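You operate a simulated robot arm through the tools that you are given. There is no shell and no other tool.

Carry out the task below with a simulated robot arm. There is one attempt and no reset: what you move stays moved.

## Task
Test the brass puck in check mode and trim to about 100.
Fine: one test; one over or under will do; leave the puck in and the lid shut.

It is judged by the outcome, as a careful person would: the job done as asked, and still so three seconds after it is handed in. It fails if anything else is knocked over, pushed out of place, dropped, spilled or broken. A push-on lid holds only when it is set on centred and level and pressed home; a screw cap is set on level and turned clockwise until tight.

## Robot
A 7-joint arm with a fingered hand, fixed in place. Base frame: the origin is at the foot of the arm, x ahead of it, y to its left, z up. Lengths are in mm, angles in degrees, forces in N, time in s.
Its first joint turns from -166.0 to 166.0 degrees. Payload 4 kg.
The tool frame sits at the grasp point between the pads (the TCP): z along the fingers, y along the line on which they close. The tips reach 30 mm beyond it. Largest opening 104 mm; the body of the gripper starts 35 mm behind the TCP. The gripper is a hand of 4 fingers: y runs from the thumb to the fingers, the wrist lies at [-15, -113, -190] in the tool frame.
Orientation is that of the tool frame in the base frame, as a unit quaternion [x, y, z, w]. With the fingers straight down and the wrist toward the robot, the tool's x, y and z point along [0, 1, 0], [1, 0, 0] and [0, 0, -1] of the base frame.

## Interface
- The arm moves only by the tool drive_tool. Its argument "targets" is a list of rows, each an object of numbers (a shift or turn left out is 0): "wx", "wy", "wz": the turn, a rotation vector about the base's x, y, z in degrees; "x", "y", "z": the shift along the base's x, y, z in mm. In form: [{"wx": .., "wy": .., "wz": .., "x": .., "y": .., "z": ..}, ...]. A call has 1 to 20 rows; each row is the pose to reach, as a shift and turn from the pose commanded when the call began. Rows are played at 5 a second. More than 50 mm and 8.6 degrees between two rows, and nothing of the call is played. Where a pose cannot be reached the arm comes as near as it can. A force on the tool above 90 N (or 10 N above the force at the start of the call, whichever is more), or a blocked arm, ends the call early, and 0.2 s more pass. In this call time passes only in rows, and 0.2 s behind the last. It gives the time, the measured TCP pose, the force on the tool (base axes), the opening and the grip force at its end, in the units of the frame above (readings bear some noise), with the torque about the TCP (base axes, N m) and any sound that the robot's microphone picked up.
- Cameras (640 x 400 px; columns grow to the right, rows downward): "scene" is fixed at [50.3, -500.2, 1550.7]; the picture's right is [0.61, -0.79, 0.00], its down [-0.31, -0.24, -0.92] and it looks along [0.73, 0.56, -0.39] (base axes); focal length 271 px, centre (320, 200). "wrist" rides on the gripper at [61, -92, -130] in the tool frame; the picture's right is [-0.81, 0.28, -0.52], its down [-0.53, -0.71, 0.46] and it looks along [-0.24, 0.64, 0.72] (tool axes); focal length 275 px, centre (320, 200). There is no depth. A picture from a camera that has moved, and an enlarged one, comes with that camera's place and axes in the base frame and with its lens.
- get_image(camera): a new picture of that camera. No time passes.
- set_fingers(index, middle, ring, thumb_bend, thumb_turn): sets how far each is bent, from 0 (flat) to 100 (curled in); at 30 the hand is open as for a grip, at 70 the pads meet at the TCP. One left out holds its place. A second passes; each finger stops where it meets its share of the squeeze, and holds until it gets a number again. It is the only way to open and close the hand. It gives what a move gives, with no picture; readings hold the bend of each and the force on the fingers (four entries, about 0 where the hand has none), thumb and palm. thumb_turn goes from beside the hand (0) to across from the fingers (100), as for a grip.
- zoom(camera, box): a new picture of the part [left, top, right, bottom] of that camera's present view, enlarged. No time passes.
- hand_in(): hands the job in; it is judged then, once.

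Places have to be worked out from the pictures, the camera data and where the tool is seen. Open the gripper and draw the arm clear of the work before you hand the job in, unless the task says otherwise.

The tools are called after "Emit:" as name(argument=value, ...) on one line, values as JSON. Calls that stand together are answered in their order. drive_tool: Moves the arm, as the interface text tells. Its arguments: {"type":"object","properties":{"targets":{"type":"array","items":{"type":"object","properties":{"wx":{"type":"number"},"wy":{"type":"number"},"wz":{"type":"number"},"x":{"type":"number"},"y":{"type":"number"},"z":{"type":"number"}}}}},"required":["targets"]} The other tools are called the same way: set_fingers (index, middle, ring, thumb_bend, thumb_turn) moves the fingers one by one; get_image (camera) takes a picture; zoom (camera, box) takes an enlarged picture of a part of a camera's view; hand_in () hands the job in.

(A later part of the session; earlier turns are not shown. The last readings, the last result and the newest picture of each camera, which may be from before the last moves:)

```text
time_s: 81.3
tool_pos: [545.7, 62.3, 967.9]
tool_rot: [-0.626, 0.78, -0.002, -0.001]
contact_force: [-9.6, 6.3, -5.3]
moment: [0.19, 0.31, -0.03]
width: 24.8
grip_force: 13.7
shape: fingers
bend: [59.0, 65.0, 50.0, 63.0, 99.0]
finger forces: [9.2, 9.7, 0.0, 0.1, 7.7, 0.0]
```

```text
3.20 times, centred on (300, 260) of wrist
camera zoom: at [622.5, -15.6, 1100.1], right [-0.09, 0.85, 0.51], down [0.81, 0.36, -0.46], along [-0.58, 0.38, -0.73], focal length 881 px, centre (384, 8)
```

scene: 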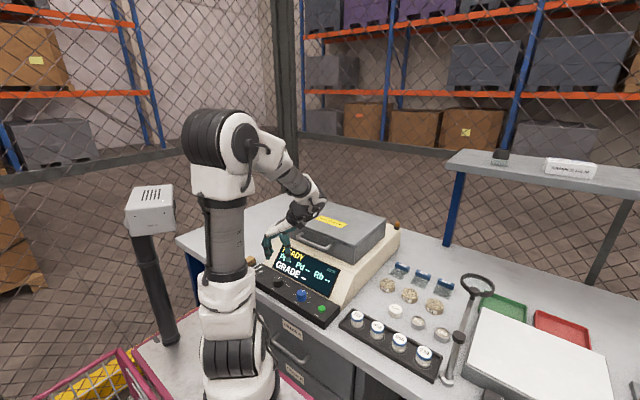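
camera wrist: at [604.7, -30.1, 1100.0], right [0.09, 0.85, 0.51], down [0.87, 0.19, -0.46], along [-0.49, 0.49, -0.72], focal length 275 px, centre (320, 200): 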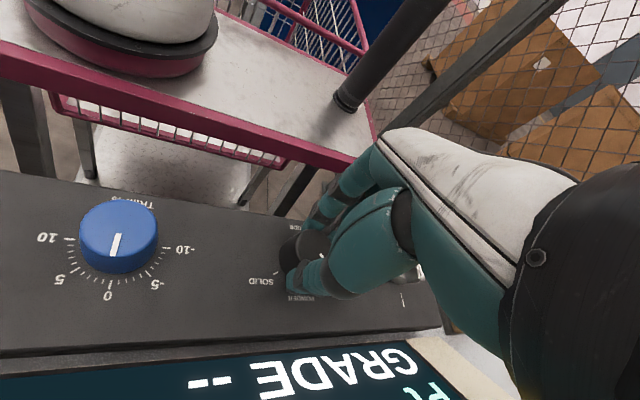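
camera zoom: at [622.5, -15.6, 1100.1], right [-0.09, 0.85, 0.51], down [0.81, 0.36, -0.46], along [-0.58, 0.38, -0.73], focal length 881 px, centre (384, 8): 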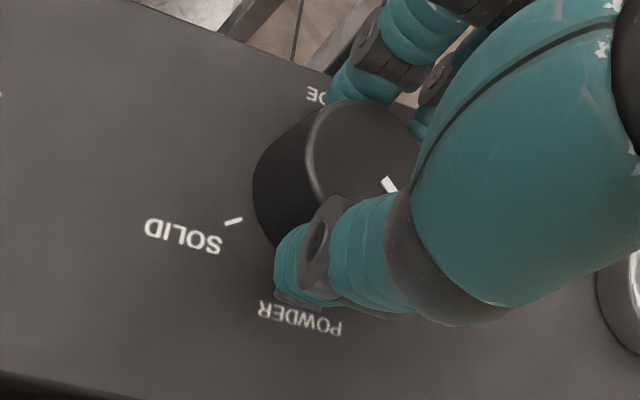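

The pointer is at roughly 48–50°, still short of the CHECK tick (~60°). Turning 12° more.

Emit:
drive_tool(targets=[{"wz": 4}, {"wz": 8}, {"wz": 12}])

Emit:
zoom(camera="scene", box=[260, 250, 310, 300])

Emit:
get_image(camera="scene")

```text
time_s: 82.1
tool_pos: [545.3, 63.4, 968.9]
tool_rot: [-0.703, 0.711, -0.001, -0.002]
contact_force: [-11.4, 3.3, -4.9]
moment: [0.07, 0.32, -0.04]
width: 24.6
grip_force: 14.1
shape: fingers
bend: [59.0, 64.0, 50.0, 63.0, 99.0]
finger forces: [9.8, 10.1, 0.0, 0.1, 7.5, 0.0]
```

```text
8.00 times, centred on (285, 275) of scene
camera zoom: at [50.3, -500.2, 1550.7], right [0.61, -0.79, 0.0], down [-0.31, -0.24, -0.92], along [0.73, 0.56, -0.39], focal length 2170 px, centre (600, -400)
```

zoom: 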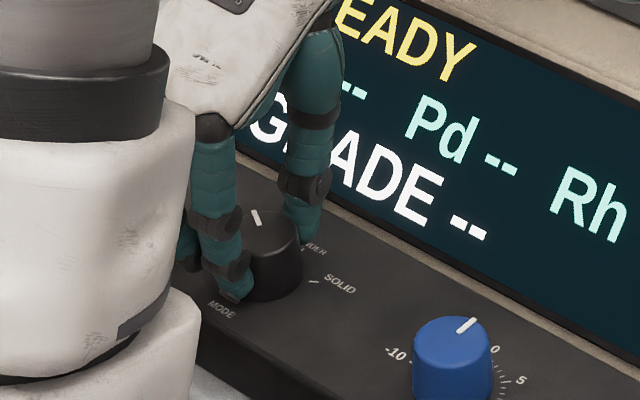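

```text
taken
```

scene: 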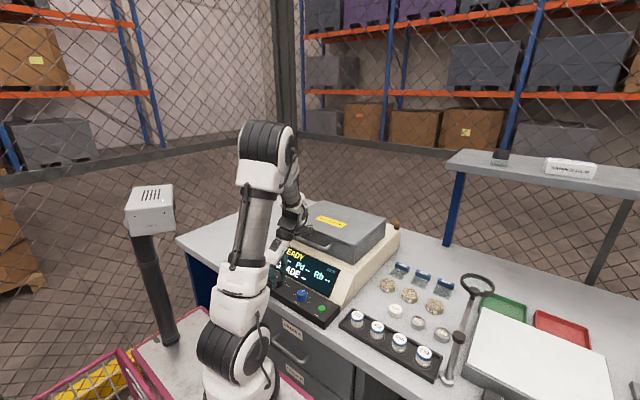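

I'll release the knob gently (small opening because the thumb is close to the display bezel), lift away and check where the pointer stands.

Emit:
set_fingers(index=54, middle=54, thumb_bend=55)

Emit:
drive_tool(targets=[{"z": 8}, {"z": 20}, {"z": 35}, {"z": 50}, {"z": 65}])

Emit:
get_image(camera="wrist")

Emit:
zoom(camera="scene", box=[260, 250, 310, 300])

```text
time_s: 83.1
tool_pos: [546.0, 62.2, 968.9]
tool_rot: [-0.703, 0.711, -0.001, -0.002]
contact_force: [0.0, 0.1, -0.2]
moment: [-0.02, 0.01, 0.0]
width: 39.7
grip_force: 0.0
shape: fingers
bend: [54.0, 54.0, 50.0, 55.0, 99.0]
finger forces: [0.0, 0.1, 0.0, 0.0, 0.0, 0.1]
```

```text
time_s: 84.3
tool_pos: [546.6, 63.3, 1033.7]
tool_rot: [-0.704, 0.71, -0.002, -0.001]
contact_force: [0.4, 0.0, 0.2]
moment: [0.02, 0.01, 0.0]
width: 39.9
grip_force: 0.0
shape: fingers
bend: [54.0, 54.0, 50.0, 55.0, 99.0]
finger forces: [0.0, 0.0, 0.1, 0.1, 0.0, 0.1]
```

```text
taken
camera wrist: at [637.9, 1.8, 1165.0], right [-0.27, 0.82, 0.51], down [0.72, 0.52, -0.46], along [-0.64, 0.25, -0.72], focal length 275 px, centre (320, 200)
```

wrist: 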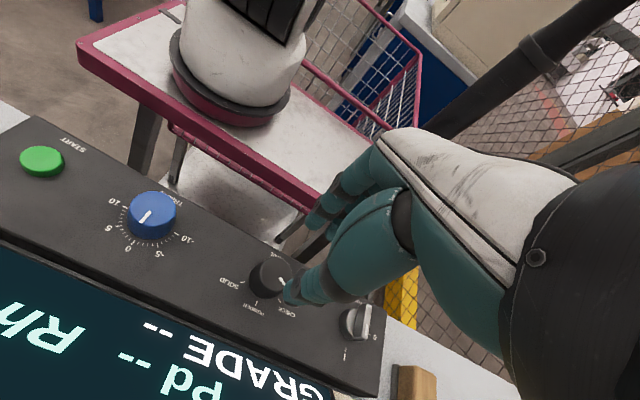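

```text
8.00 times, centred on (285, 275) of scene
camera zoom: at [50.3, -500.2, 1550.7], right [0.61, -0.79, 0.0], down [-0.31, -0.24, -0.92], along [0.73, 0.56, -0.39], focal length 2170 px, centre (600, -400)
```

zoom: 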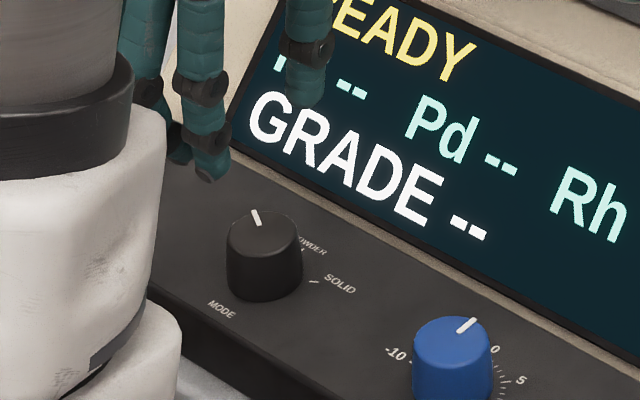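

The hand is clear. Zooming on the knob to compare the pointer with the CHECK tick.

Emit:
zoom(camera="wrist", box=[210, 235, 330, 325])

Emit:
drive_tool(targets=[{"x": 15, "y": -20, "z": 15}, {"x": 30, "y": -45, "z": 30}, {"x": 45, "y": -70, "z": 40}])

Emit:
get_image(camera="wrist")

```text
4.44 times, centred on (270, 280) of wrist
camera zoom: at [637.9, 1.8, 1165.0], right [-0.27, 0.82, 0.51], down [0.72, 0.52, -0.46], along [-0.64, 0.25, -0.72], focal length 1224 px, centre (542, -156)
```

zoom: 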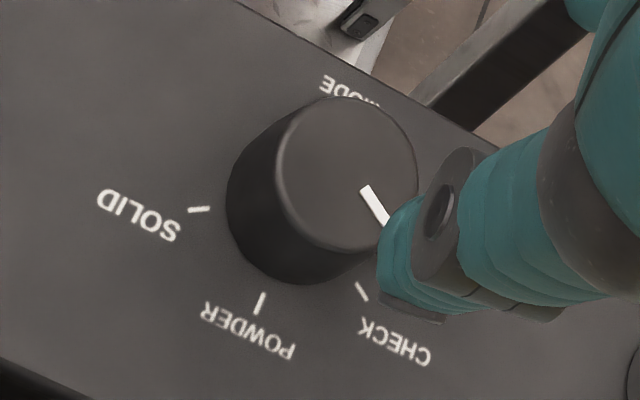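

```text
time_s: 85.1
tool_pos: [590.5, -7.3, 1070.4]
tool_rot: [-0.703, 0.711, -0.001, -0.002]
contact_force: [-0.3, -0.6, 0.2]
moment: [0.04, 0.0, 0.0]
width: 40.0
grip_force: 0.0
shape: fingers
bend: [54.0, 54.0, 50.0, 55.0, 99.0]
finger forces: [0.1, 0.0, 0.1, 0.0, 0.1, 0.0]
```

```text
taken
camera wrist: at [682.5, -68.2, 1201.7], right [-0.27, 0.82, 0.51], down [0.72, 0.52, -0.46], along [-0.64, 0.25, -0.73], focal length 275 px, centre (320, 200)
```

wrist: 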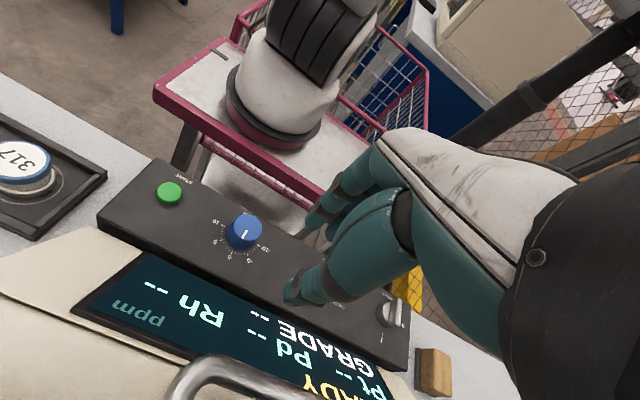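

The pointer sits on the CHECK tick (~57° against ~58°). START's top is about (546,−125,936). To press it with one fingertip, I'll leave the index extended and fold the other fingers and thumb, and check the shape in the air.

Emit:
set_fingers(index=50, middle=95, ring=95, thumb_bend=5)

Emit:
drive_tool(targets=[{"x": -3, "y": -25, "z": 0}, {"x": -6, "y": -50, "z": 0}, {"x": -8, "y": -75, "z": 0}, {"x": -8, "y": -100, "z": 0}])

Emit:
get_image(camera="scene")

Emit:
get_image(camera="wrist")

Emit:
zoom(camera="scene", box=[270, 210, 360, 330])

```text
time_s: 86.1
tool_pos: [591.1, -7.4, 1071.1]
tool_rot: [-0.703, 0.711, -0.001, -0.002]
contact_force: [-7.4, 1.5, -1.1]
moment: [0.01, 0.28, -0.05]
width: 83.2
grip_force: 4.1
shape: fingers
bend: [50.0, 95.0, 95.0, 18.0, 95.0]
finger forces: [0.0, 0.0, 0.0, 0.1, 7.7, 0.0]
```

```text
time_s: 87.1
tool_pos: [585.0, -107.2, 1071.6]
tool_rot: [-0.703, 0.711, -0.002, -0.002]
contact_force: [-0.1, -0.3, 0.9]
moment: [-0.04, 0.02, -0.02]
width: 95.6
grip_force: 0.0
shape: fingers
bend: [50.0, 95.0, 95.0, 5.0, 94.0]
finger forces: [0.0, 0.0, 0.0, 0.0, 0.1, 0.0]
```

```text
taken
```

scene: 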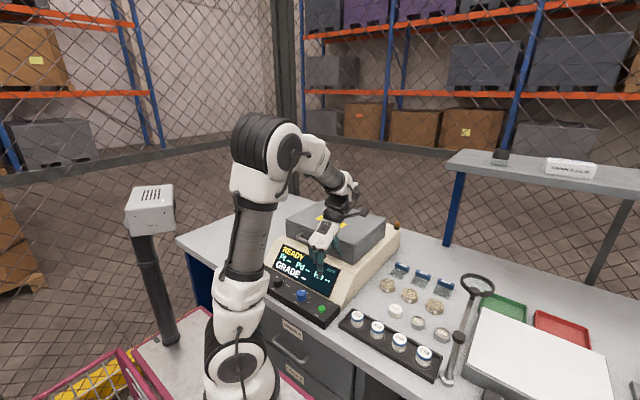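

```text
taken
camera wrist: at [675.5, -167.1, 1204.5], right [-0.27, 0.82, 0.51], down [0.72, 0.52, -0.46], along [-0.64, 0.25, -0.73], focal length 275 px, centre (320, 200)
```

wrist: 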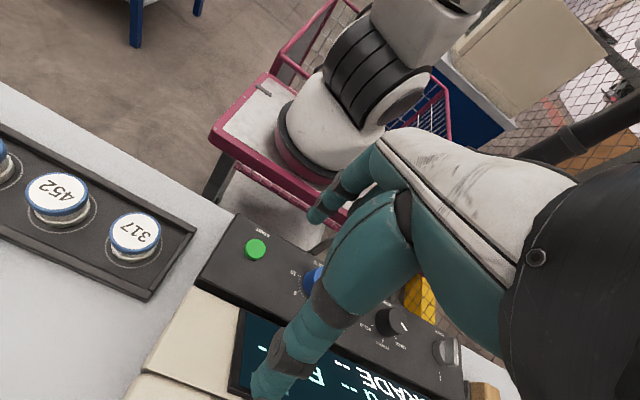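

```text
3.33 times, centred on (315, 270) of scene
camera zoom: at [50.3, -500.2, 1550.7], right [0.61, -0.79, 0.0], down [-0.31, -0.24, -0.92], along [0.73, 0.56, -0.39], focal length 904 px, centre (337, -33)
```

zoom: 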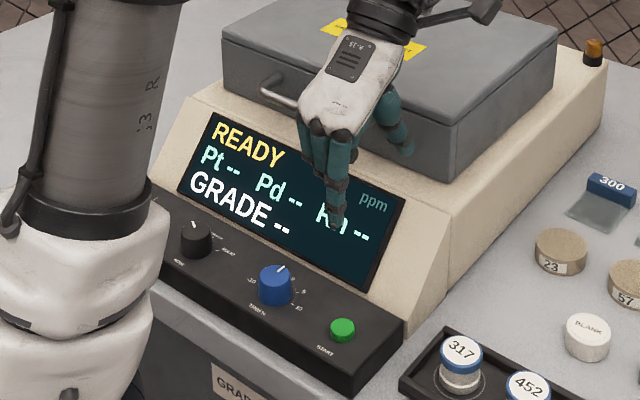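

The index hangs down as wanted, but the flattened thumb sticks out toward the lid and display. I'll swing the thumb beside the hand instead and check.

Emit:
set_fingers(thumb_turn=0, thumb_bend=40)

Emit:
zoom(camera="scene", box=[270, 210, 360, 330])

Emit:
get_image(camera="wrist")

```text
time_s: 88.1
tool_pos: [584.8, -105.4, 1073.5]
tool_rot: [-0.703, 0.711, -0.001, -0.001]
contact_force: [0.4, 0.2, -0.7]
moment: [-0.02, 0.02, 0.01]
width: 123.5
grip_force: 0.1
shape: fingers
bend: [50.0, 95.0, 95.0, 40.0, 0.0]
finger forces: [0.1, 0.0, 0.0, 0.1, 0.1, 0.1]
```

```text
3.33 times, centred on (315, 270) of scene
camera zoom: at [50.3, -500.2, 1550.7], right [0.61, -0.79, 0.0], down [-0.31, -0.24, -0.92], along [0.73, 0.56, -0.39], focal length 904 px, centre (337, -33)
```

zoom: 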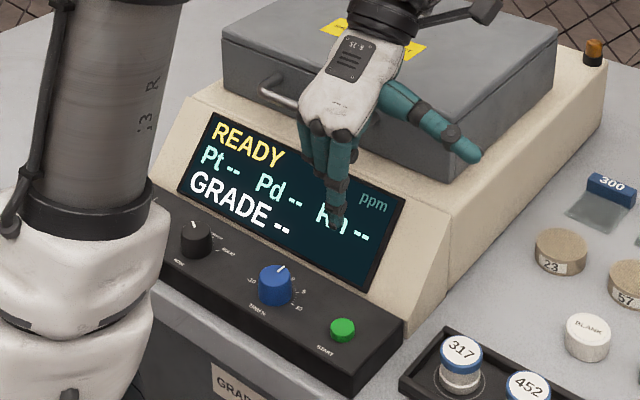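

```text
taken
camera wrist: at [675.4, -167.6, 1204.4], right [-0.27, 0.82, 0.51], down [0.72, 0.52, -0.46], along [-0.64, 0.25, -0.73], focal length 275 px, centre (320, 200)
```

wrist: 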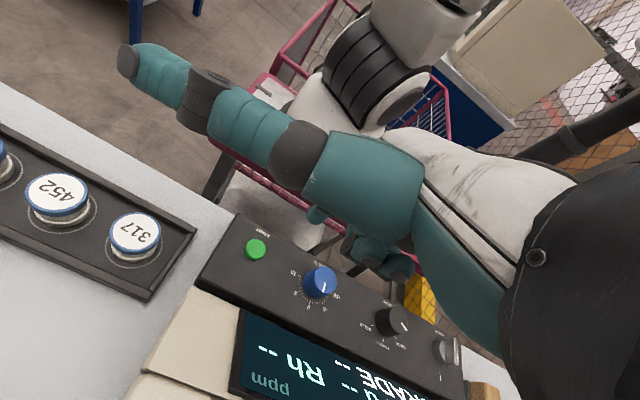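

The thumb is now out of the way beside the hand. Zooming on the index tip to fix its position relative to START.

Emit:
zoom(camera="scene", box=[300, 240, 350, 320])

Emit:
zoom(camera="wrist", box=[220, 180, 420, 310])

```text
5.00 times, centred on (325, 280) of scene
camera zoom: at [50.3, -500.2, 1550.7], right [0.61, -0.79, 0.0], down [-0.31, -0.24, -0.92], along [0.73, 0.56, -0.39], focal length 1356 px, centre (295, -200)
```

zoom: 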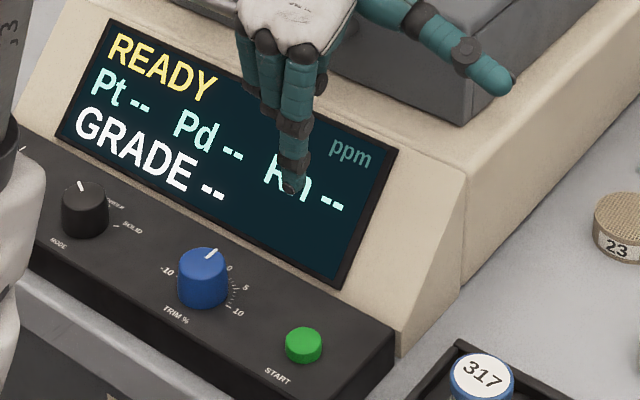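

```text
3.08 times, centred on (320, 245) of wrist
camera zoom: at [675.4, -167.6, 1204.4], right [-0.27, 0.82, 0.51], down [0.72, 0.52, -0.46], along [-0.64, 0.25, -0.73], focal length 847 px, centre (320, 62)
```

zoom: 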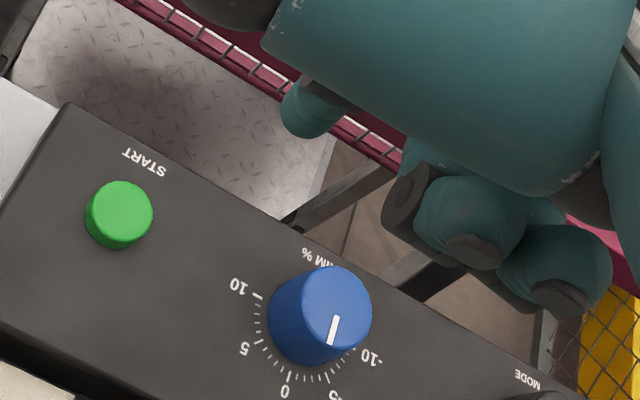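

The index tip is at about (549,−111,1039), i.e. offset (−36,−5,−33) from the TCP. Aligning it over START and lowering to ~10 mm above the button.

Emit:
drive_tool(targets=[{"x": -2.5, "y": -7}, {"x": -2.5, "y": -13, "z": -10}, {"x": -2.5, "y": -13, "z": -30}, {"x": -2.5, "y": -13, "z": -50}, {"x": -2.5, "y": -13, "z": -70}, {"x": -2.5, "y": -13, "z": -85}])

Emit:
zoom(camera="scene", box=[290, 260, 350, 330])

Emit:
get_image(camera="wrist")

Emit:
get_image(camera="scene")

```text
time_s: 89.5
tool_pos: [581.0, -120.1, 987.7]
tool_rot: [-0.703, 0.711, -0.001, -0.001]
contact_force: [0.1, -0.7, -0.1]
moment: [-0.05, 0.01, 0.01]
width: 123.6
grip_force: 0.0
shape: fingers
bend: [50.0, 95.0, 95.0, 40.0, 0.0]
finger forces: [0.0, 0.1, 0.0, 0.0, 0.1, 0.1]
```

```text
5.71 times, centred on (320, 295) of scene
camera zoom: at [50.3, -500.2, 1550.7], right [0.61, -0.79, 0.0], down [-0.31, -0.24, -0.92], along [0.73, 0.56, -0.39], focal length 1550 px, centre (320, -343)
```

zoom: 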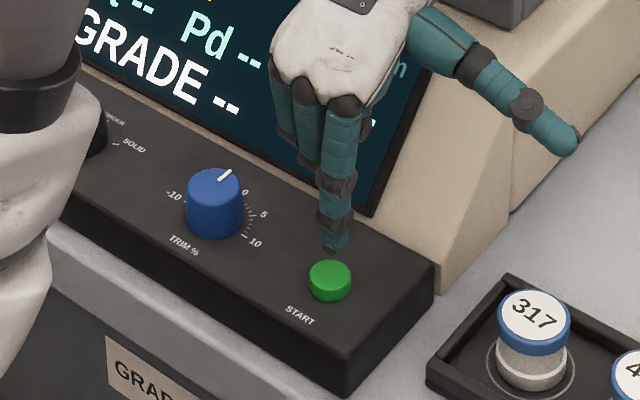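

```text
taken
camera wrist: at [671.9, -180.5, 1119.1], right [-0.27, 0.82, 0.51], down [0.72, 0.52, -0.46], along [-0.64, 0.25, -0.73], focal length 275 px, centre (320, 200)
```

wrist: 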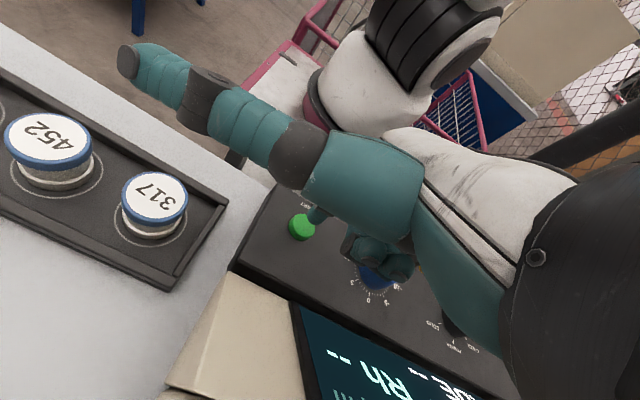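

```text
taken
```

scene: 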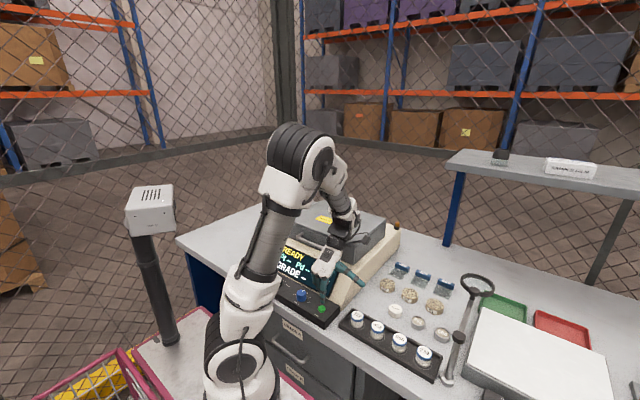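

The tip is right above the green button in both views. Lowering to near contact in small steps.

Emit:
drive_tool(targets=[{"z": -6}, {"z": -10}, {"z": -13}, {"z": -15}])

Emit:
zoom(camera="scene", box=[260, 230, 350, 330])

```text
time_s: 90.5
tool_pos: [582.6, -120.3, 972.7]
tool_rot: [-0.703, 0.711, -0.002, -0.001]
contact_force: [0.0, -0.3, 0.2]
moment: [0.0, -0.01, 0.0]
width: 123.5
grip_force: 0.0
shape: fingers
bend: [50.0, 95.0, 95.0, 40.0, 0.0]
finger forces: [0.1, 0.0, 0.0, 0.1, 0.0, 0.0]
```

```text
4.00 times, centred on (305, 280) of scene
camera zoom: at [50.3, -500.2, 1550.7], right [0.61, -0.79, 0.0], down [-0.31, -0.24, -0.92], along [0.73, 0.56, -0.39], focal length 1085 px, centre (380, -120)
```

zoom: 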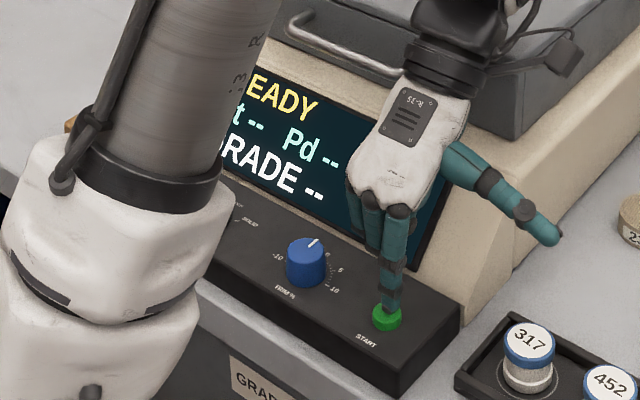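

The tip is just touching the button with no force yet. Pressing 2–3 mm more.

Emit:
drive_tool(targets=[{"z": -1.5}, {"z": -3}])

Emit:
zoom(camera="scene", box=[260, 230, 350, 330])

```text
time_s: 91.1
tool_pos: [582.1, -119.7, 971.3]
tool_rot: [-0.703, 0.711, -0.001, -0.001]
contact_force: [0.5, 0.0, 2.0]
moment: [0.0, 0.06, 0.06]
width: 123.7
grip_force: 0.5
shape: fingers
bend: [50.0, 95.0, 95.0, 40.0, 0.0]
finger forces: [1.8, 0.0, 0.1, 0.1, 0.0, 0.1]
heard: click
```

```text
4.00 times, centred on (305, 280) of scene
camera zoom: at [50.3, -500.2, 1550.7], right [0.61, -0.79, 0.0], down [-0.31, -0.24, -0.92], along [0.73, 0.56, -0.39], focal length 1085 px, centre (380, -120)
```

zoom: 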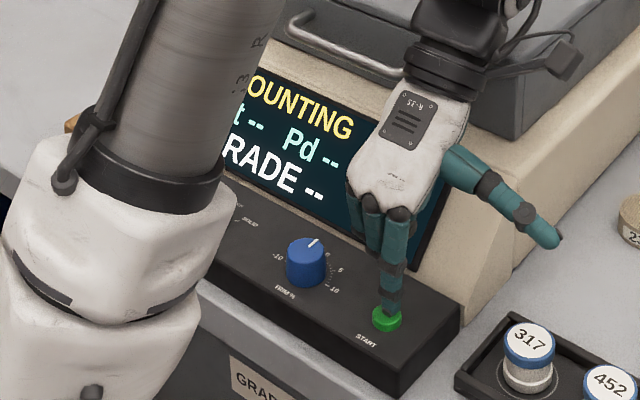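

A click was heard and the display shows COUNTING. Lifting off the button straight up, once only.

Emit:
drive_tool(targets=[{"z": 6}, {"z": 20}, {"z": 40}, {"z": 60}, {"z": 80}, {"z": 100}])

Emit:
get_image(camera="scene")

Emit:
zoom(camera="scene", box=[250, 230, 350, 330])

```text
time_s: 92.5
tool_pos: [580.9, -118.7, 1070.4]
tool_rot: [-0.704, 0.711, 0.0, -0.002]
contact_force: [0.5, 0.3, 0.2]
moment: [0.01, -0.02, 0.0]
width: 123.3
grip_force: 0.0
shape: fingers
bend: [50.0, 95.0, 95.0, 40.0, 0.0]
finger forces: [0.0, 0.1, 0.1, 0.0, 0.1, 0.0]
```

```text
taken
```

scene: 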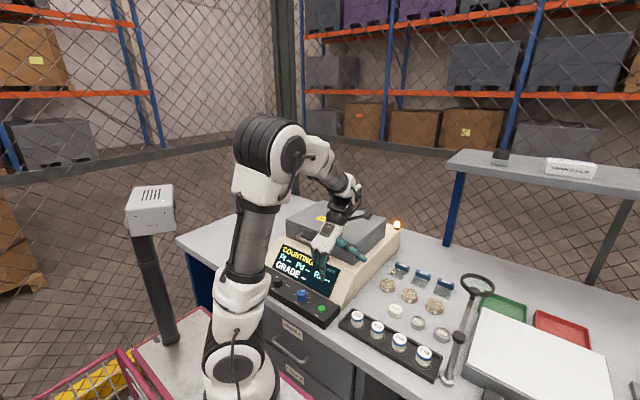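

```text
4.00 times, centred on (300, 280) of scene
camera zoom: at [50.3, -500.2, 1550.7], right [0.61, -0.79, 0.0], down [-0.31, -0.24, -0.92], along [0.73, 0.56, -0.39], focal length 1085 px, centre (400, -120)
```

zoom: 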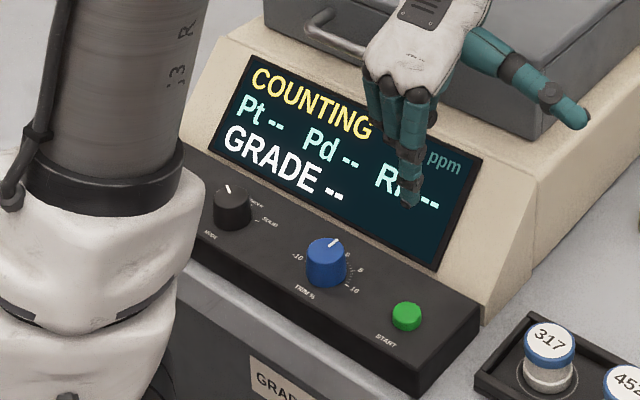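

The test is counting (lamp lit). While it runs I'll bring the thumb back opposite the fingers for gripping the TRIM knob, staying clear of the panel.

Emit:
set_fingers(index=50, middle=50, ring=50, thumb_turn=98, thumb_bend=50)

Emit:
get_image(camera="wrist")

Emit:
zoom(camera="scene", box=[250, 230, 350, 330])

```text
time_s: 93.5
tool_pos: [580.1, -118.3, 1070.2]
tool_rot: [-0.704, 0.71, -0.001, -0.001]
contact_force: [0.6, -0.5, 0.4]
moment: [0.0, -0.01, 0.0]
width: 52.4
grip_force: 0.1
shape: fingers
bend: [50.0, 50.0, 50.0, 50.0, 98.0]
finger forces: [0.0, 0.0, 0.0, 0.1, 0.1, 0.0]
```

```text
taken
camera wrist: at [671.6, -180.2, 1201.5], right [-0.27, 0.82, 0.51], down [0.72, 0.52, -0.46], along [-0.64, 0.25, -0.73], focal length 275 px, centre (320, 200)
```

wrist: 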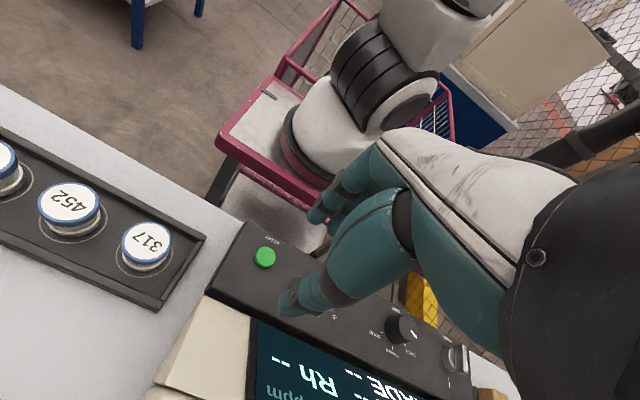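

```text
4.00 times, centred on (300, 280) of scene
camera zoom: at [50.3, -500.2, 1550.7], right [0.61, -0.79, 0.0], down [-0.31, -0.24, -0.92], along [0.73, 0.56, -0.39], focal length 1085 px, centre (400, -120)
```

zoom: 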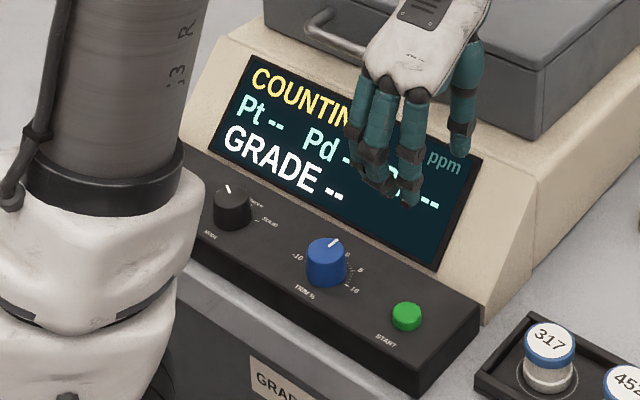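

TRIM's centre is about (546.5,−43) and its ±10 marks lie at ±90°, so about 9° per percent, clockwise positive. I'll lift the hand off the display's line of sight and wait for the result.

Emit:
drive_tool(targets=[{"z": 20}, {"z": 45, "x": 5}, {"z": 70, "x": 10}, {"z": 90, "x": 15}, {"z": 90, "x": 15}, {"z": 90, "x": 15}, {"z": 90, "x": 15}, {"z": 90, "x": 15}, {"z": 90, "x": 15}, {"z": 90, "x": 15}])

Emit:
zoom(camera="scene", box=[250, 230, 350, 330])

```text
time_s: 95.7
tool_pos: [594.6, -119.5, 1162.3]
tool_rot: [-0.704, 0.71, -0.002, -0.001]
contact_force: [0.4, 0.7, -0.4]
moment: [-0.01, -0.02, 0.02]
width: 52.2
grip_force: 0.1
shape: fingers
bend: [50.0, 50.0, 50.0, 50.0, 98.0]
finger forces: [0.1, 0.0, 0.0, 0.1, 0.0, 0.0]
```

```text
4.00 times, centred on (300, 280) of scene
camera zoom: at [50.3, -500.2, 1550.7], right [0.61, -0.79, 0.0], down [-0.31, -0.24, -0.92], along [0.73, 0.56, -0.39], focal length 1085 px, centre (400, -120)
```

zoom: 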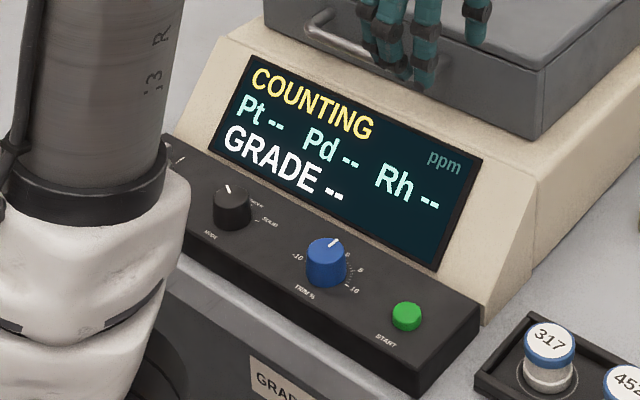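

Still counting. Holding position while time passes.

Emit:
drive_tool(targets=[{"z": 0}, {"z": 0}, {"z": 0}, {"z": 0}, {"z": 0}, {"z": 0}, {"z": 0}, {"z": 0}, {"z": 0}, {"z": 0}, {"z": 0}, {"z": 0}, {"z": 0}, {"z": 0}, {"z": 0}, {"z": 0}, {"z": 0}, {"z": 0}, {"z": 0}, {"z": 0}])

Emit:
zoom(camera="scene", box=[250, 230, 350, 330])

```text
time_s: 99.9
tool_pos: [594.9, -119.8, 1161.5]
tool_rot: [-0.703, 0.711, -0.001, -0.001]
contact_force: [-0.3, 0.8, 0.3]
moment: [0.04, 0.01, 0.01]
width: 52.4
grip_force: 0.0
shape: fingers
bend: [50.0, 50.0, 50.0, 50.0, 98.0]
finger forces: [0.0, 0.1, 0.1, 0.0, 0.0, 0.1]
```

```text
4.00 times, centred on (300, 280) of scene
camera zoom: at [50.3, -500.2, 1550.7], right [0.61, -0.79, 0.0], down [-0.31, -0.24, -0.92], along [0.73, 0.56, -0.39], focal length 1085 px, centre (400, -120)
```

zoom: 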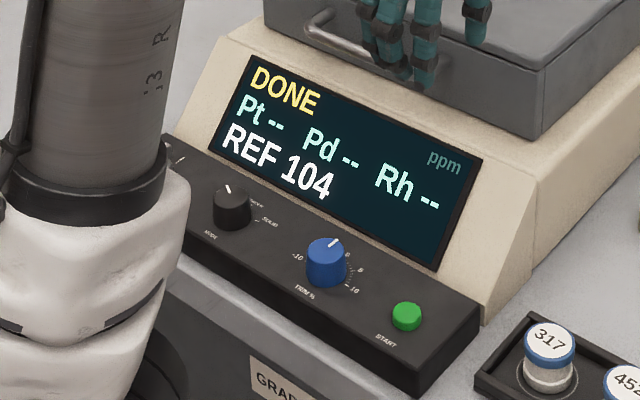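

The result is DONE, "REF 104", so check mode took effect. It needs about −4 % trim: roughly 36° counter-clockwise. I'll yaw the hand back to ~135° in the air, then move above the TRIM knob.

Emit:
drive_tool(targets=[{"wz": -8}, {"wz": -16}, {"wz": -24, "x": -8, "y": 12}, {"wz": -32, "x": -18, "y": 28, "z": -15}, {"wz": -40, "x": -28, "y": 45, "z": -40}, {"wz": -45, "x": -38, "y": 60, "z": -70}, {"wz": -45, "x": -48, "y": 76, "z": -100}, {"wz": -45, "x": -48, "y": 76, "z": -130}])

Emit:
get_image(camera="wrist")

Emit:
zoom(camera="scene", box=[250, 220, 350, 330])

```text
time_s: 101.7
tool_pos: [548.1, -41.3, 1030.4]
tool_rot: [-0.377, 0.926, -0.001, -0.001]
contact_force: [-0.5, 0.4, -0.7]
moment: [-0.02, -0.01, -0.02]
width: 52.1
grip_force: 0.2
shape: fingers
bend: [50.0, 50.0, 50.0, 50.0, 98.0]
finger forces: [0.0, 0.0, 0.0, 0.0, 0.1, 0.0]
```

```text
taken
camera wrist: at [569.0, -149.3, 1162.1], right [0.39, 0.76, 0.51], down [0.88, -0.14, -0.46], along [-0.28, 0.63, -0.73], focal length 275 px, centre (320, 200)
```

wrist: 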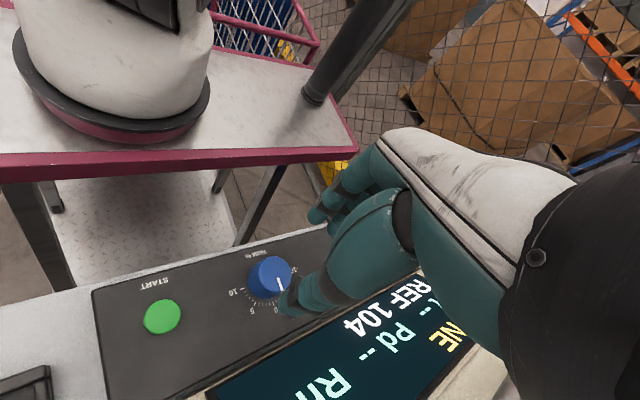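

```text
3.64 times, centred on (300, 275) of scene
camera zoom: at [50.3, -500.2, 1550.7], right [0.61, -0.79, 0.0], down [-0.31, -0.24, -0.92], along [0.73, 0.56, -0.39], focal length 986 px, centre (393, -73)
```

zoom: 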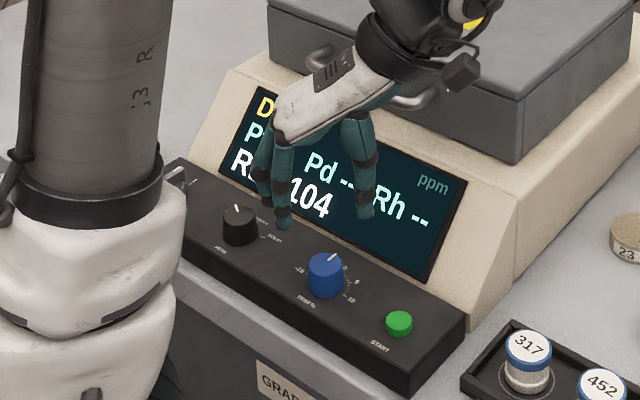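

The display stays readable (REF 104). Checking the hand's alignment over the TRIM knob more finely.

Emit:
zoom(camera="wrist", box=[210, 230, 350, 330])

Emit:
zoom(camera="scene", box=[290, 265, 340, 305])

```text
4.00 times, centred on (280, 280) of wrist
camera zoom: at [569.0, -149.3, 1162.1], right [0.39, 0.76, 0.51], down [0.88, -0.14, -0.46], along [-0.28, 0.63, -0.73], focal length 1101 px, centre (480, -120)
```

zoom: 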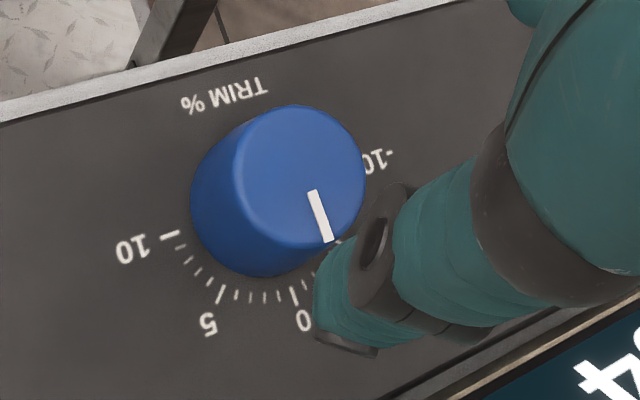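

```text
10.00 times, centred on (315, 285) of scene
camera zoom: at [50.3, -500.2, 1550.7], right [0.61, -0.79, 0.0], down [-0.31, -0.24, -0.92], along [0.73, 0.56, -0.39], focal length 2712 px, centre (370, -650)
```

zoom: 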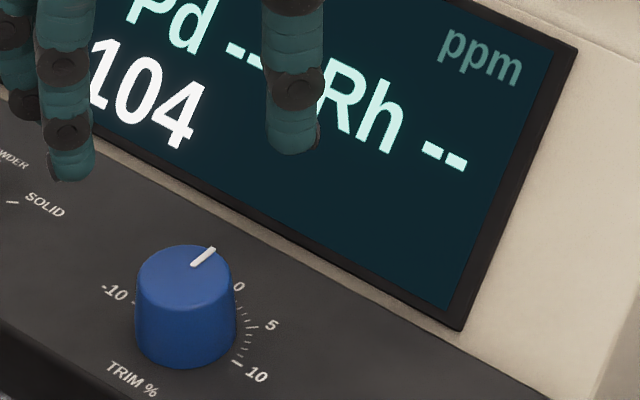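

TRIM's top centre is (546,−43,950). Shifting slightly and descending so the tips straddle it.

Emit:
drive_tool(targets=[{"x": -1.5, "y": -2, "z": -12}, {"x": -1.5, "y": -2, "z": -26}, {"x": -1.5, "y": -2, "z": -40}, {"x": -1.5, "y": -2, "z": -52}, {"x": -1.5, "y": -2, "z": -61}])

Emit:
zoom(camera="scene", box=[280, 250, 340, 310])

Emit:
zoom(camera="wrist", box=[210, 180, 390, 330])

```text
time_s: 102.9
tool_pos: [547.5, -45.9, 970.0]
tool_rot: [-0.378, 0.926, 0.001, -0.002]
contact_force: [-0.5, -1.3, -0.7]
moment: [0.01, 0.02, 0.02]
width: 52.2
grip_force: 0.2
shape: fingers
bend: [50.0, 50.0, 50.0, 50.0, 98.0]
finger forces: [0.1, 0.0, 0.0, 0.0, 0.0, 0.0]
```

```text
6.67 times, centred on (310, 280) of scene
camera zoom: at [50.3, -500.2, 1550.7], right [0.61, -0.79, 0.0], down [-0.31, -0.24, -0.92], along [0.73, 0.56, -0.39], focal length 1808 px, centre (387, -333)
```

zoom: 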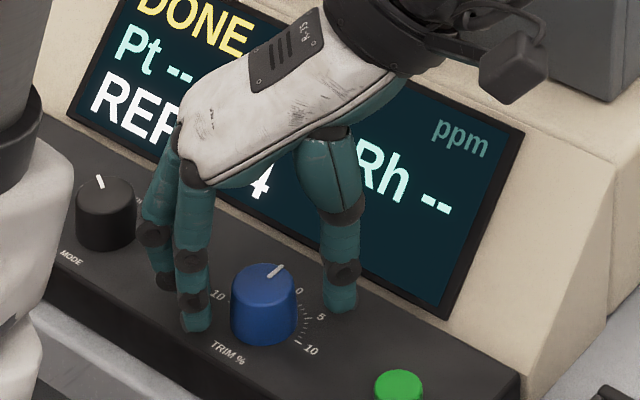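

```text
2.67 times, centred on (300, 255) of wrist
camera zoom: at [567.6, -152.9, 1100.5], right [0.39, 0.76, 0.51], down [0.88, -0.14, -0.46], along [-0.28, 0.63, -0.72], focal length 734 px, centre (373, 53)
```

zoom: 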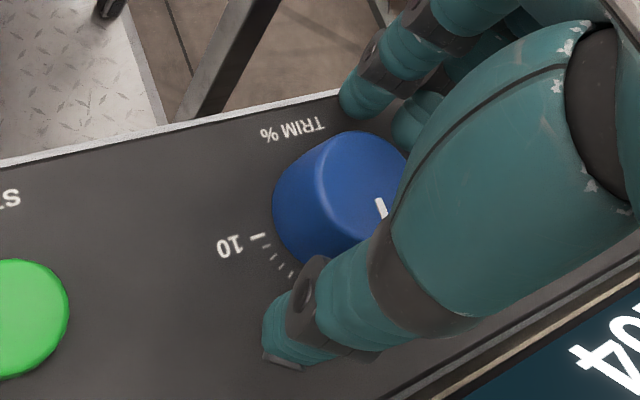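

The knob is between the pads. Gripping it gently, then firmer.

Emit:
set_fingers(index=64, middle=66, thumb_bend=64)

Emit:
set_fingers(index=72, middle=74, thumb_bend=72)

Emit:
zoom(camera="scene", box=[280, 250, 340, 310])

```text
time_s: 103.9
tool_pos: [546.4, -44.6, 969.6]
tool_rot: [-0.378, 0.926, 0.0, -0.001]
contact_force: [-2.7, 3.5, -0.6]
moment: [0.17, 0.13, -0.02]
width: 26.2
grip_force: 4.6
shape: fingers
bend: [59.0, 63.0, 50.0, 61.0, 99.0]
finger forces: [3.9, 3.0, 0.1, 0.0, 2.1, 0.0]
```

```text
time_s: 104.9
tool_pos: [546.2, -45.0, 969.2]
tool_rot: [-0.378, 0.926, -0.001, -0.001]
contact_force: [-2.5, 8.0, -2.5]
moment: [0.18, 0.06, -0.01]
width: 24.7
grip_force: 11.1
shape: fingers
bend: [60.0, 63.0, 50.0, 63.0, 100.0]
finger forces: [7.8, 7.9, 0.0, 0.0, 8.4, 0.0]
```

```text
6.67 times, centred on (310, 280) of scene
camera zoom: at [50.3, -500.2, 1550.7], right [0.61, -0.79, 0.0], down [-0.31, -0.24, -0.92], along [0.73, 0.56, -0.39], focal length 1808 px, centre (387, -333)
```

zoom: 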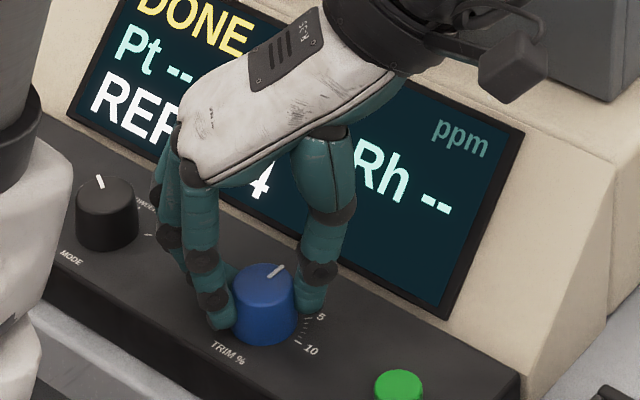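

Gripped at about 11 N. Turning +18° counter-clockwise first and reading the display.

Emit:
drive_tool(targets=[{"wz": 4.5}, {"wz": 9}, {"wz": 13.5}, {"wz": 18}])

Emit:
zoom(camera="scene", box=[270, 235, 350, 310])

Emit:
get_image(camera="wrist")

```text
time_s: 105.9
tool_pos: [546.8, -45.0, 969.9]
tool_rot: [-0.519, 0.855, -0.002, -0.002]
contact_force: [-4.3, 9.3, -3.4]
moment: [0.23, 0.13, -0.03]
width: 24.2
grip_force: 12.7
shape: fingers
bend: [60.0, 63.0, 50.0, 64.0, 100.0]
finger forces: [7.5, 10.1, 0.1, 0.0, 8.2, 0.0]
```

```text
5.33 times, centred on (310, 272) of scene
camera zoom: at [50.3, -500.2, 1550.7], right [0.61, -0.79, 0.0], down [-0.31, -0.24, -0.92], along [0.73, 0.56, -0.39], focal length 1446 px, centre (373, -187)
```

zoom: 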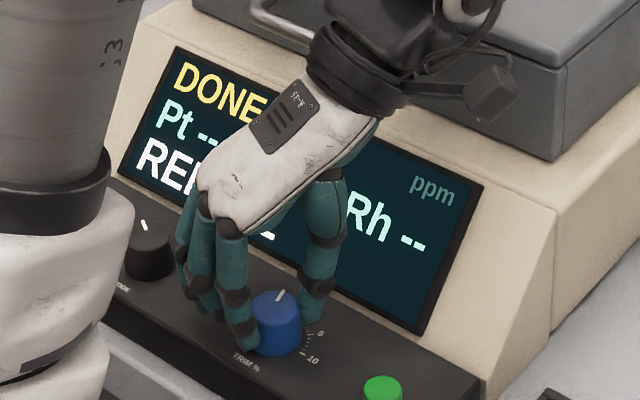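

```text
taken
camera wrist: at [600.2, -141.1, 1100.8], right [0.13, 0.85, 0.51], down [0.88, 0.14, -0.46], along [-0.46, 0.51, -0.73], focal length 275 px, centre (320, 200)
```

wrist: 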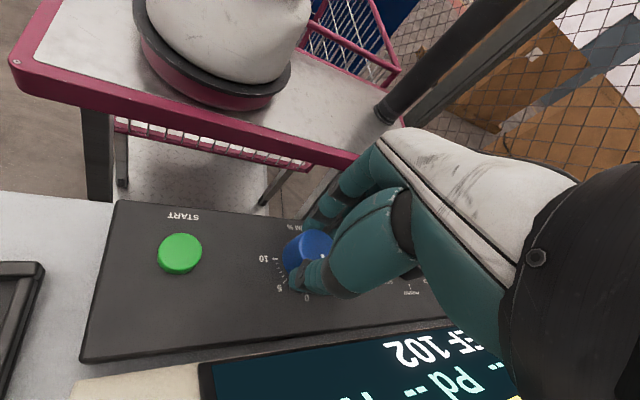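

The display updates live: it now reads 102 (seen upside down in the wrist view). Turning 18° more.

Emit:
drive_tool(targets=[{"wz": 4.5}, {"wz": 9}, {"wz": 13.5}, {"wz": 18}])

Emit:
zoom(camera="wrist", box=[180, 210, 480, 400])

Emit:
zoom(camera="scene", box=[270, 235, 350, 310])

```text
time_s: 106.9
tool_pos: [545.3, -45.4, 969.4]
tool_rot: [-0.646, 0.763, 0.0, -0.002]
contact_force: [-5.4, 9.2, -1.4]
moment: [0.24, 0.13, -0.04]
width: 24.5
grip_force: 13.8
shape: fingers
bend: [60.0, 63.0, 50.0, 64.0, 100.0]
finger forces: [6.5, 11.3, 0.0, 0.1, 9.3, 0.0]
```

```text
2.11 times, centred on (330, 305) of wrist
camera zoom: at [627.2, -119.9, 1100.7], right [-0.14, 0.85, 0.51], down [0.79, 0.41, -0.46], along [-0.6, 0.34, -0.72], focal length 580 px, centre (299, -21)
```

zoom: 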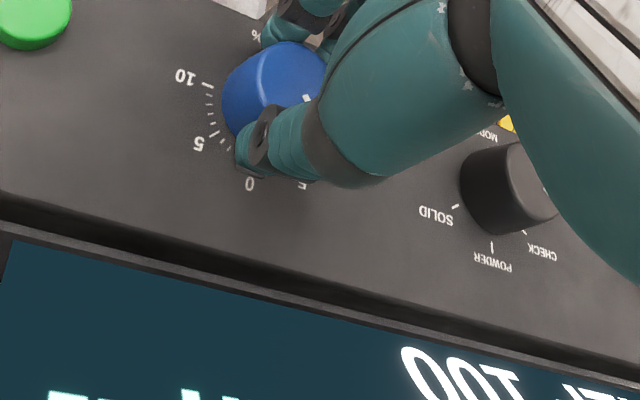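

```text
5.33 times, centred on (310, 272) of scene
camera zoom: at [50.3, -500.2, 1550.7], right [0.61, -0.79, 0.0], down [-0.31, -0.24, -0.92], along [0.73, 0.56, -0.39], focal length 1446 px, centre (373, -187)
```

zoom: 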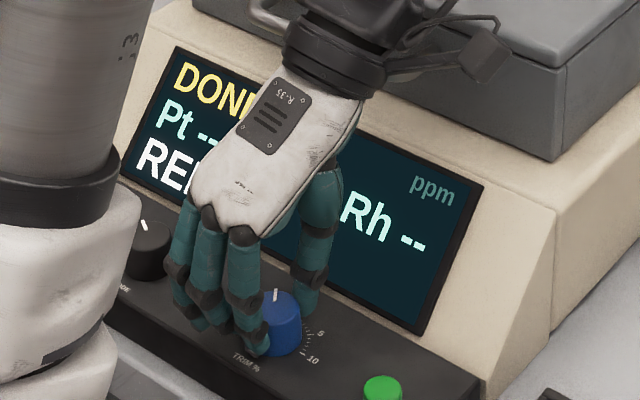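

It reads REF 100. Releasing the knob gently, lifting straight up, and re-reading the display.

Emit:
set_fingers(index=54, middle=54, thumb_bend=56)

Emit:
drive_tool(targets=[{"z": 6}, {"z": 16}, {"z": 30}, {"z": 50}, {"z": 70}, {"z": 90}])

Emit:
zoom(camera="wrist", box=[100, 180, 480, 400])

Emit:
zoom(camera="scene", box=[250, 225, 350, 325])

```text
time_s: 107.9
tool_pos: [546.9, -46.3, 970.0]
tool_rot: [-0.645, 0.764, -0.001, -0.001]
contact_force: [0.2, 1.3, -0.5]
moment: [0.01, 0.02, 0.0]
width: 38.4
grip_force: 0.0
shape: fingers
bend: [54.0, 54.0, 50.0, 56.0, 99.0]
finger forces: [0.0, 0.0, 0.0, 0.0, 0.0, 0.0]
```

```text
time_s: 109.3
tool_pos: [547.3, -44.3, 1059.0]
tool_rot: [-0.646, 0.764, -0.001, -0.001]
contact_force: [0.0, 0.7, 0.4]
moment: [0.0, 0.04, -0.01]
width: 38.9
grip_force: 0.1
shape: fingers
bend: [54.0, 54.0, 50.0, 56.0, 99.0]
finger forces: [0.1, 0.1, 0.0, 0.0, 0.0, 0.0]
```

```text
1.68 times, centred on (290, 290) of wrist
camera zoom: at [626.4, -119.0, 1190.4], right [-0.14, 0.85, 0.51], down [0.79, 0.4, -0.46], along [-0.6, 0.35, -0.73], focal length 464 px, centre (370, 48)
```

zoom: 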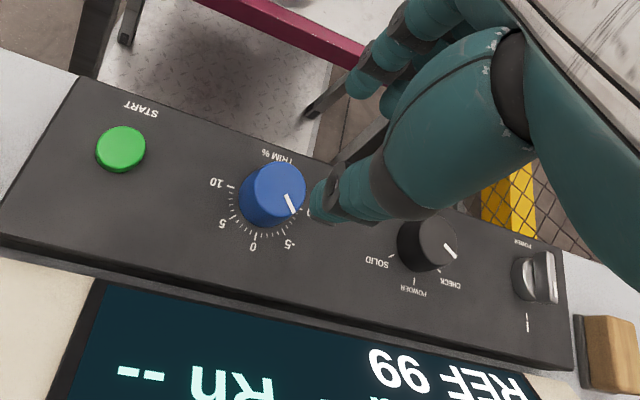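

```text
4.00 times, centred on (300, 275) of scene
camera zoom: at [50.3, -500.2, 1550.7], right [0.61, -0.79, 0.0], down [-0.31, -0.24, -0.92], along [0.73, 0.56, -0.39], focal length 1085 px, centre (400, -100)
```

zoom: 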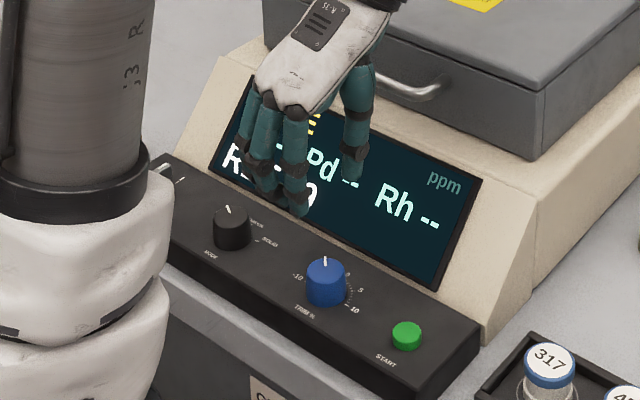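

The display seems to have moved to 99 on release. I'll move the hand aside to read it clearly and measure the pointer.

Emit:
drive_tool(targets=[{"z": 20, "x": 5}, {"z": 40, "x": 15}, {"z": 60, "x": 25}, {"z": 80, "x": 30}])

Emit:
zoom(camera="scene", box=[260, 235, 345, 315])

Emit:
zoom(camera="wrist", box=[180, 180, 330, 290])

```text
time_s: 110.3
tool_pos: [577.8, -45.4, 1140.6]
tool_rot: [-0.645, 0.764, -0.001, -0.003]
contact_force: [0.6, -0.2, -0.2]
moment: [-0.01, 0.06, 0.01]
width: 38.3
grip_force: 0.1
shape: fingers
bend: [54.0, 54.0, 50.0, 56.0, 99.0]
finger forces: [0.0, 0.1, 0.0, 0.0, 0.1, 0.1]
```

```text
5.00 times, centred on (302, 275) of scene
camera zoom: at [50.3, -500.2, 1550.7], right [0.61, -0.79, 0.0], down [-0.31, -0.24, -0.92], along [0.73, 0.56, -0.39], focal length 1356 px, centre (408, -175)
```

zoom: 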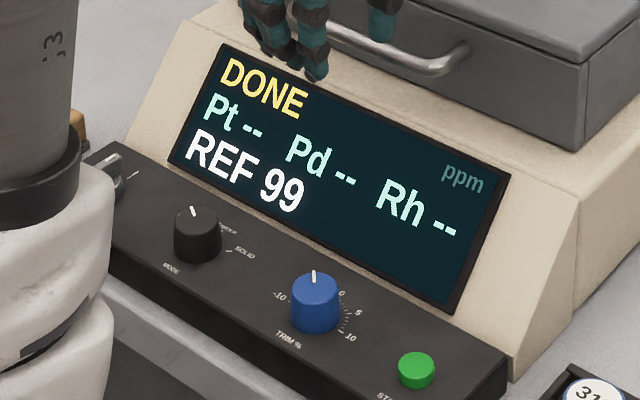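

```text
3.64 times, centred on (255, 235) of wrist
camera zoom: at [658.7, -120.7, 1271.2], right [-0.14, 0.85, 0.51], down [0.79, 0.4, -0.46], along [-0.6, 0.35, -0.73], focal length 1001 px, centre (556, 73)
```

zoom: 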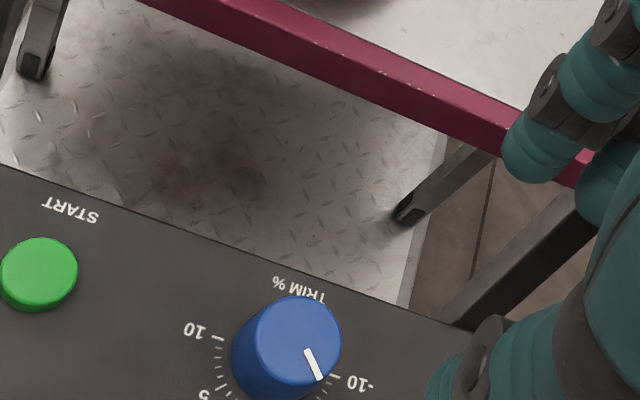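

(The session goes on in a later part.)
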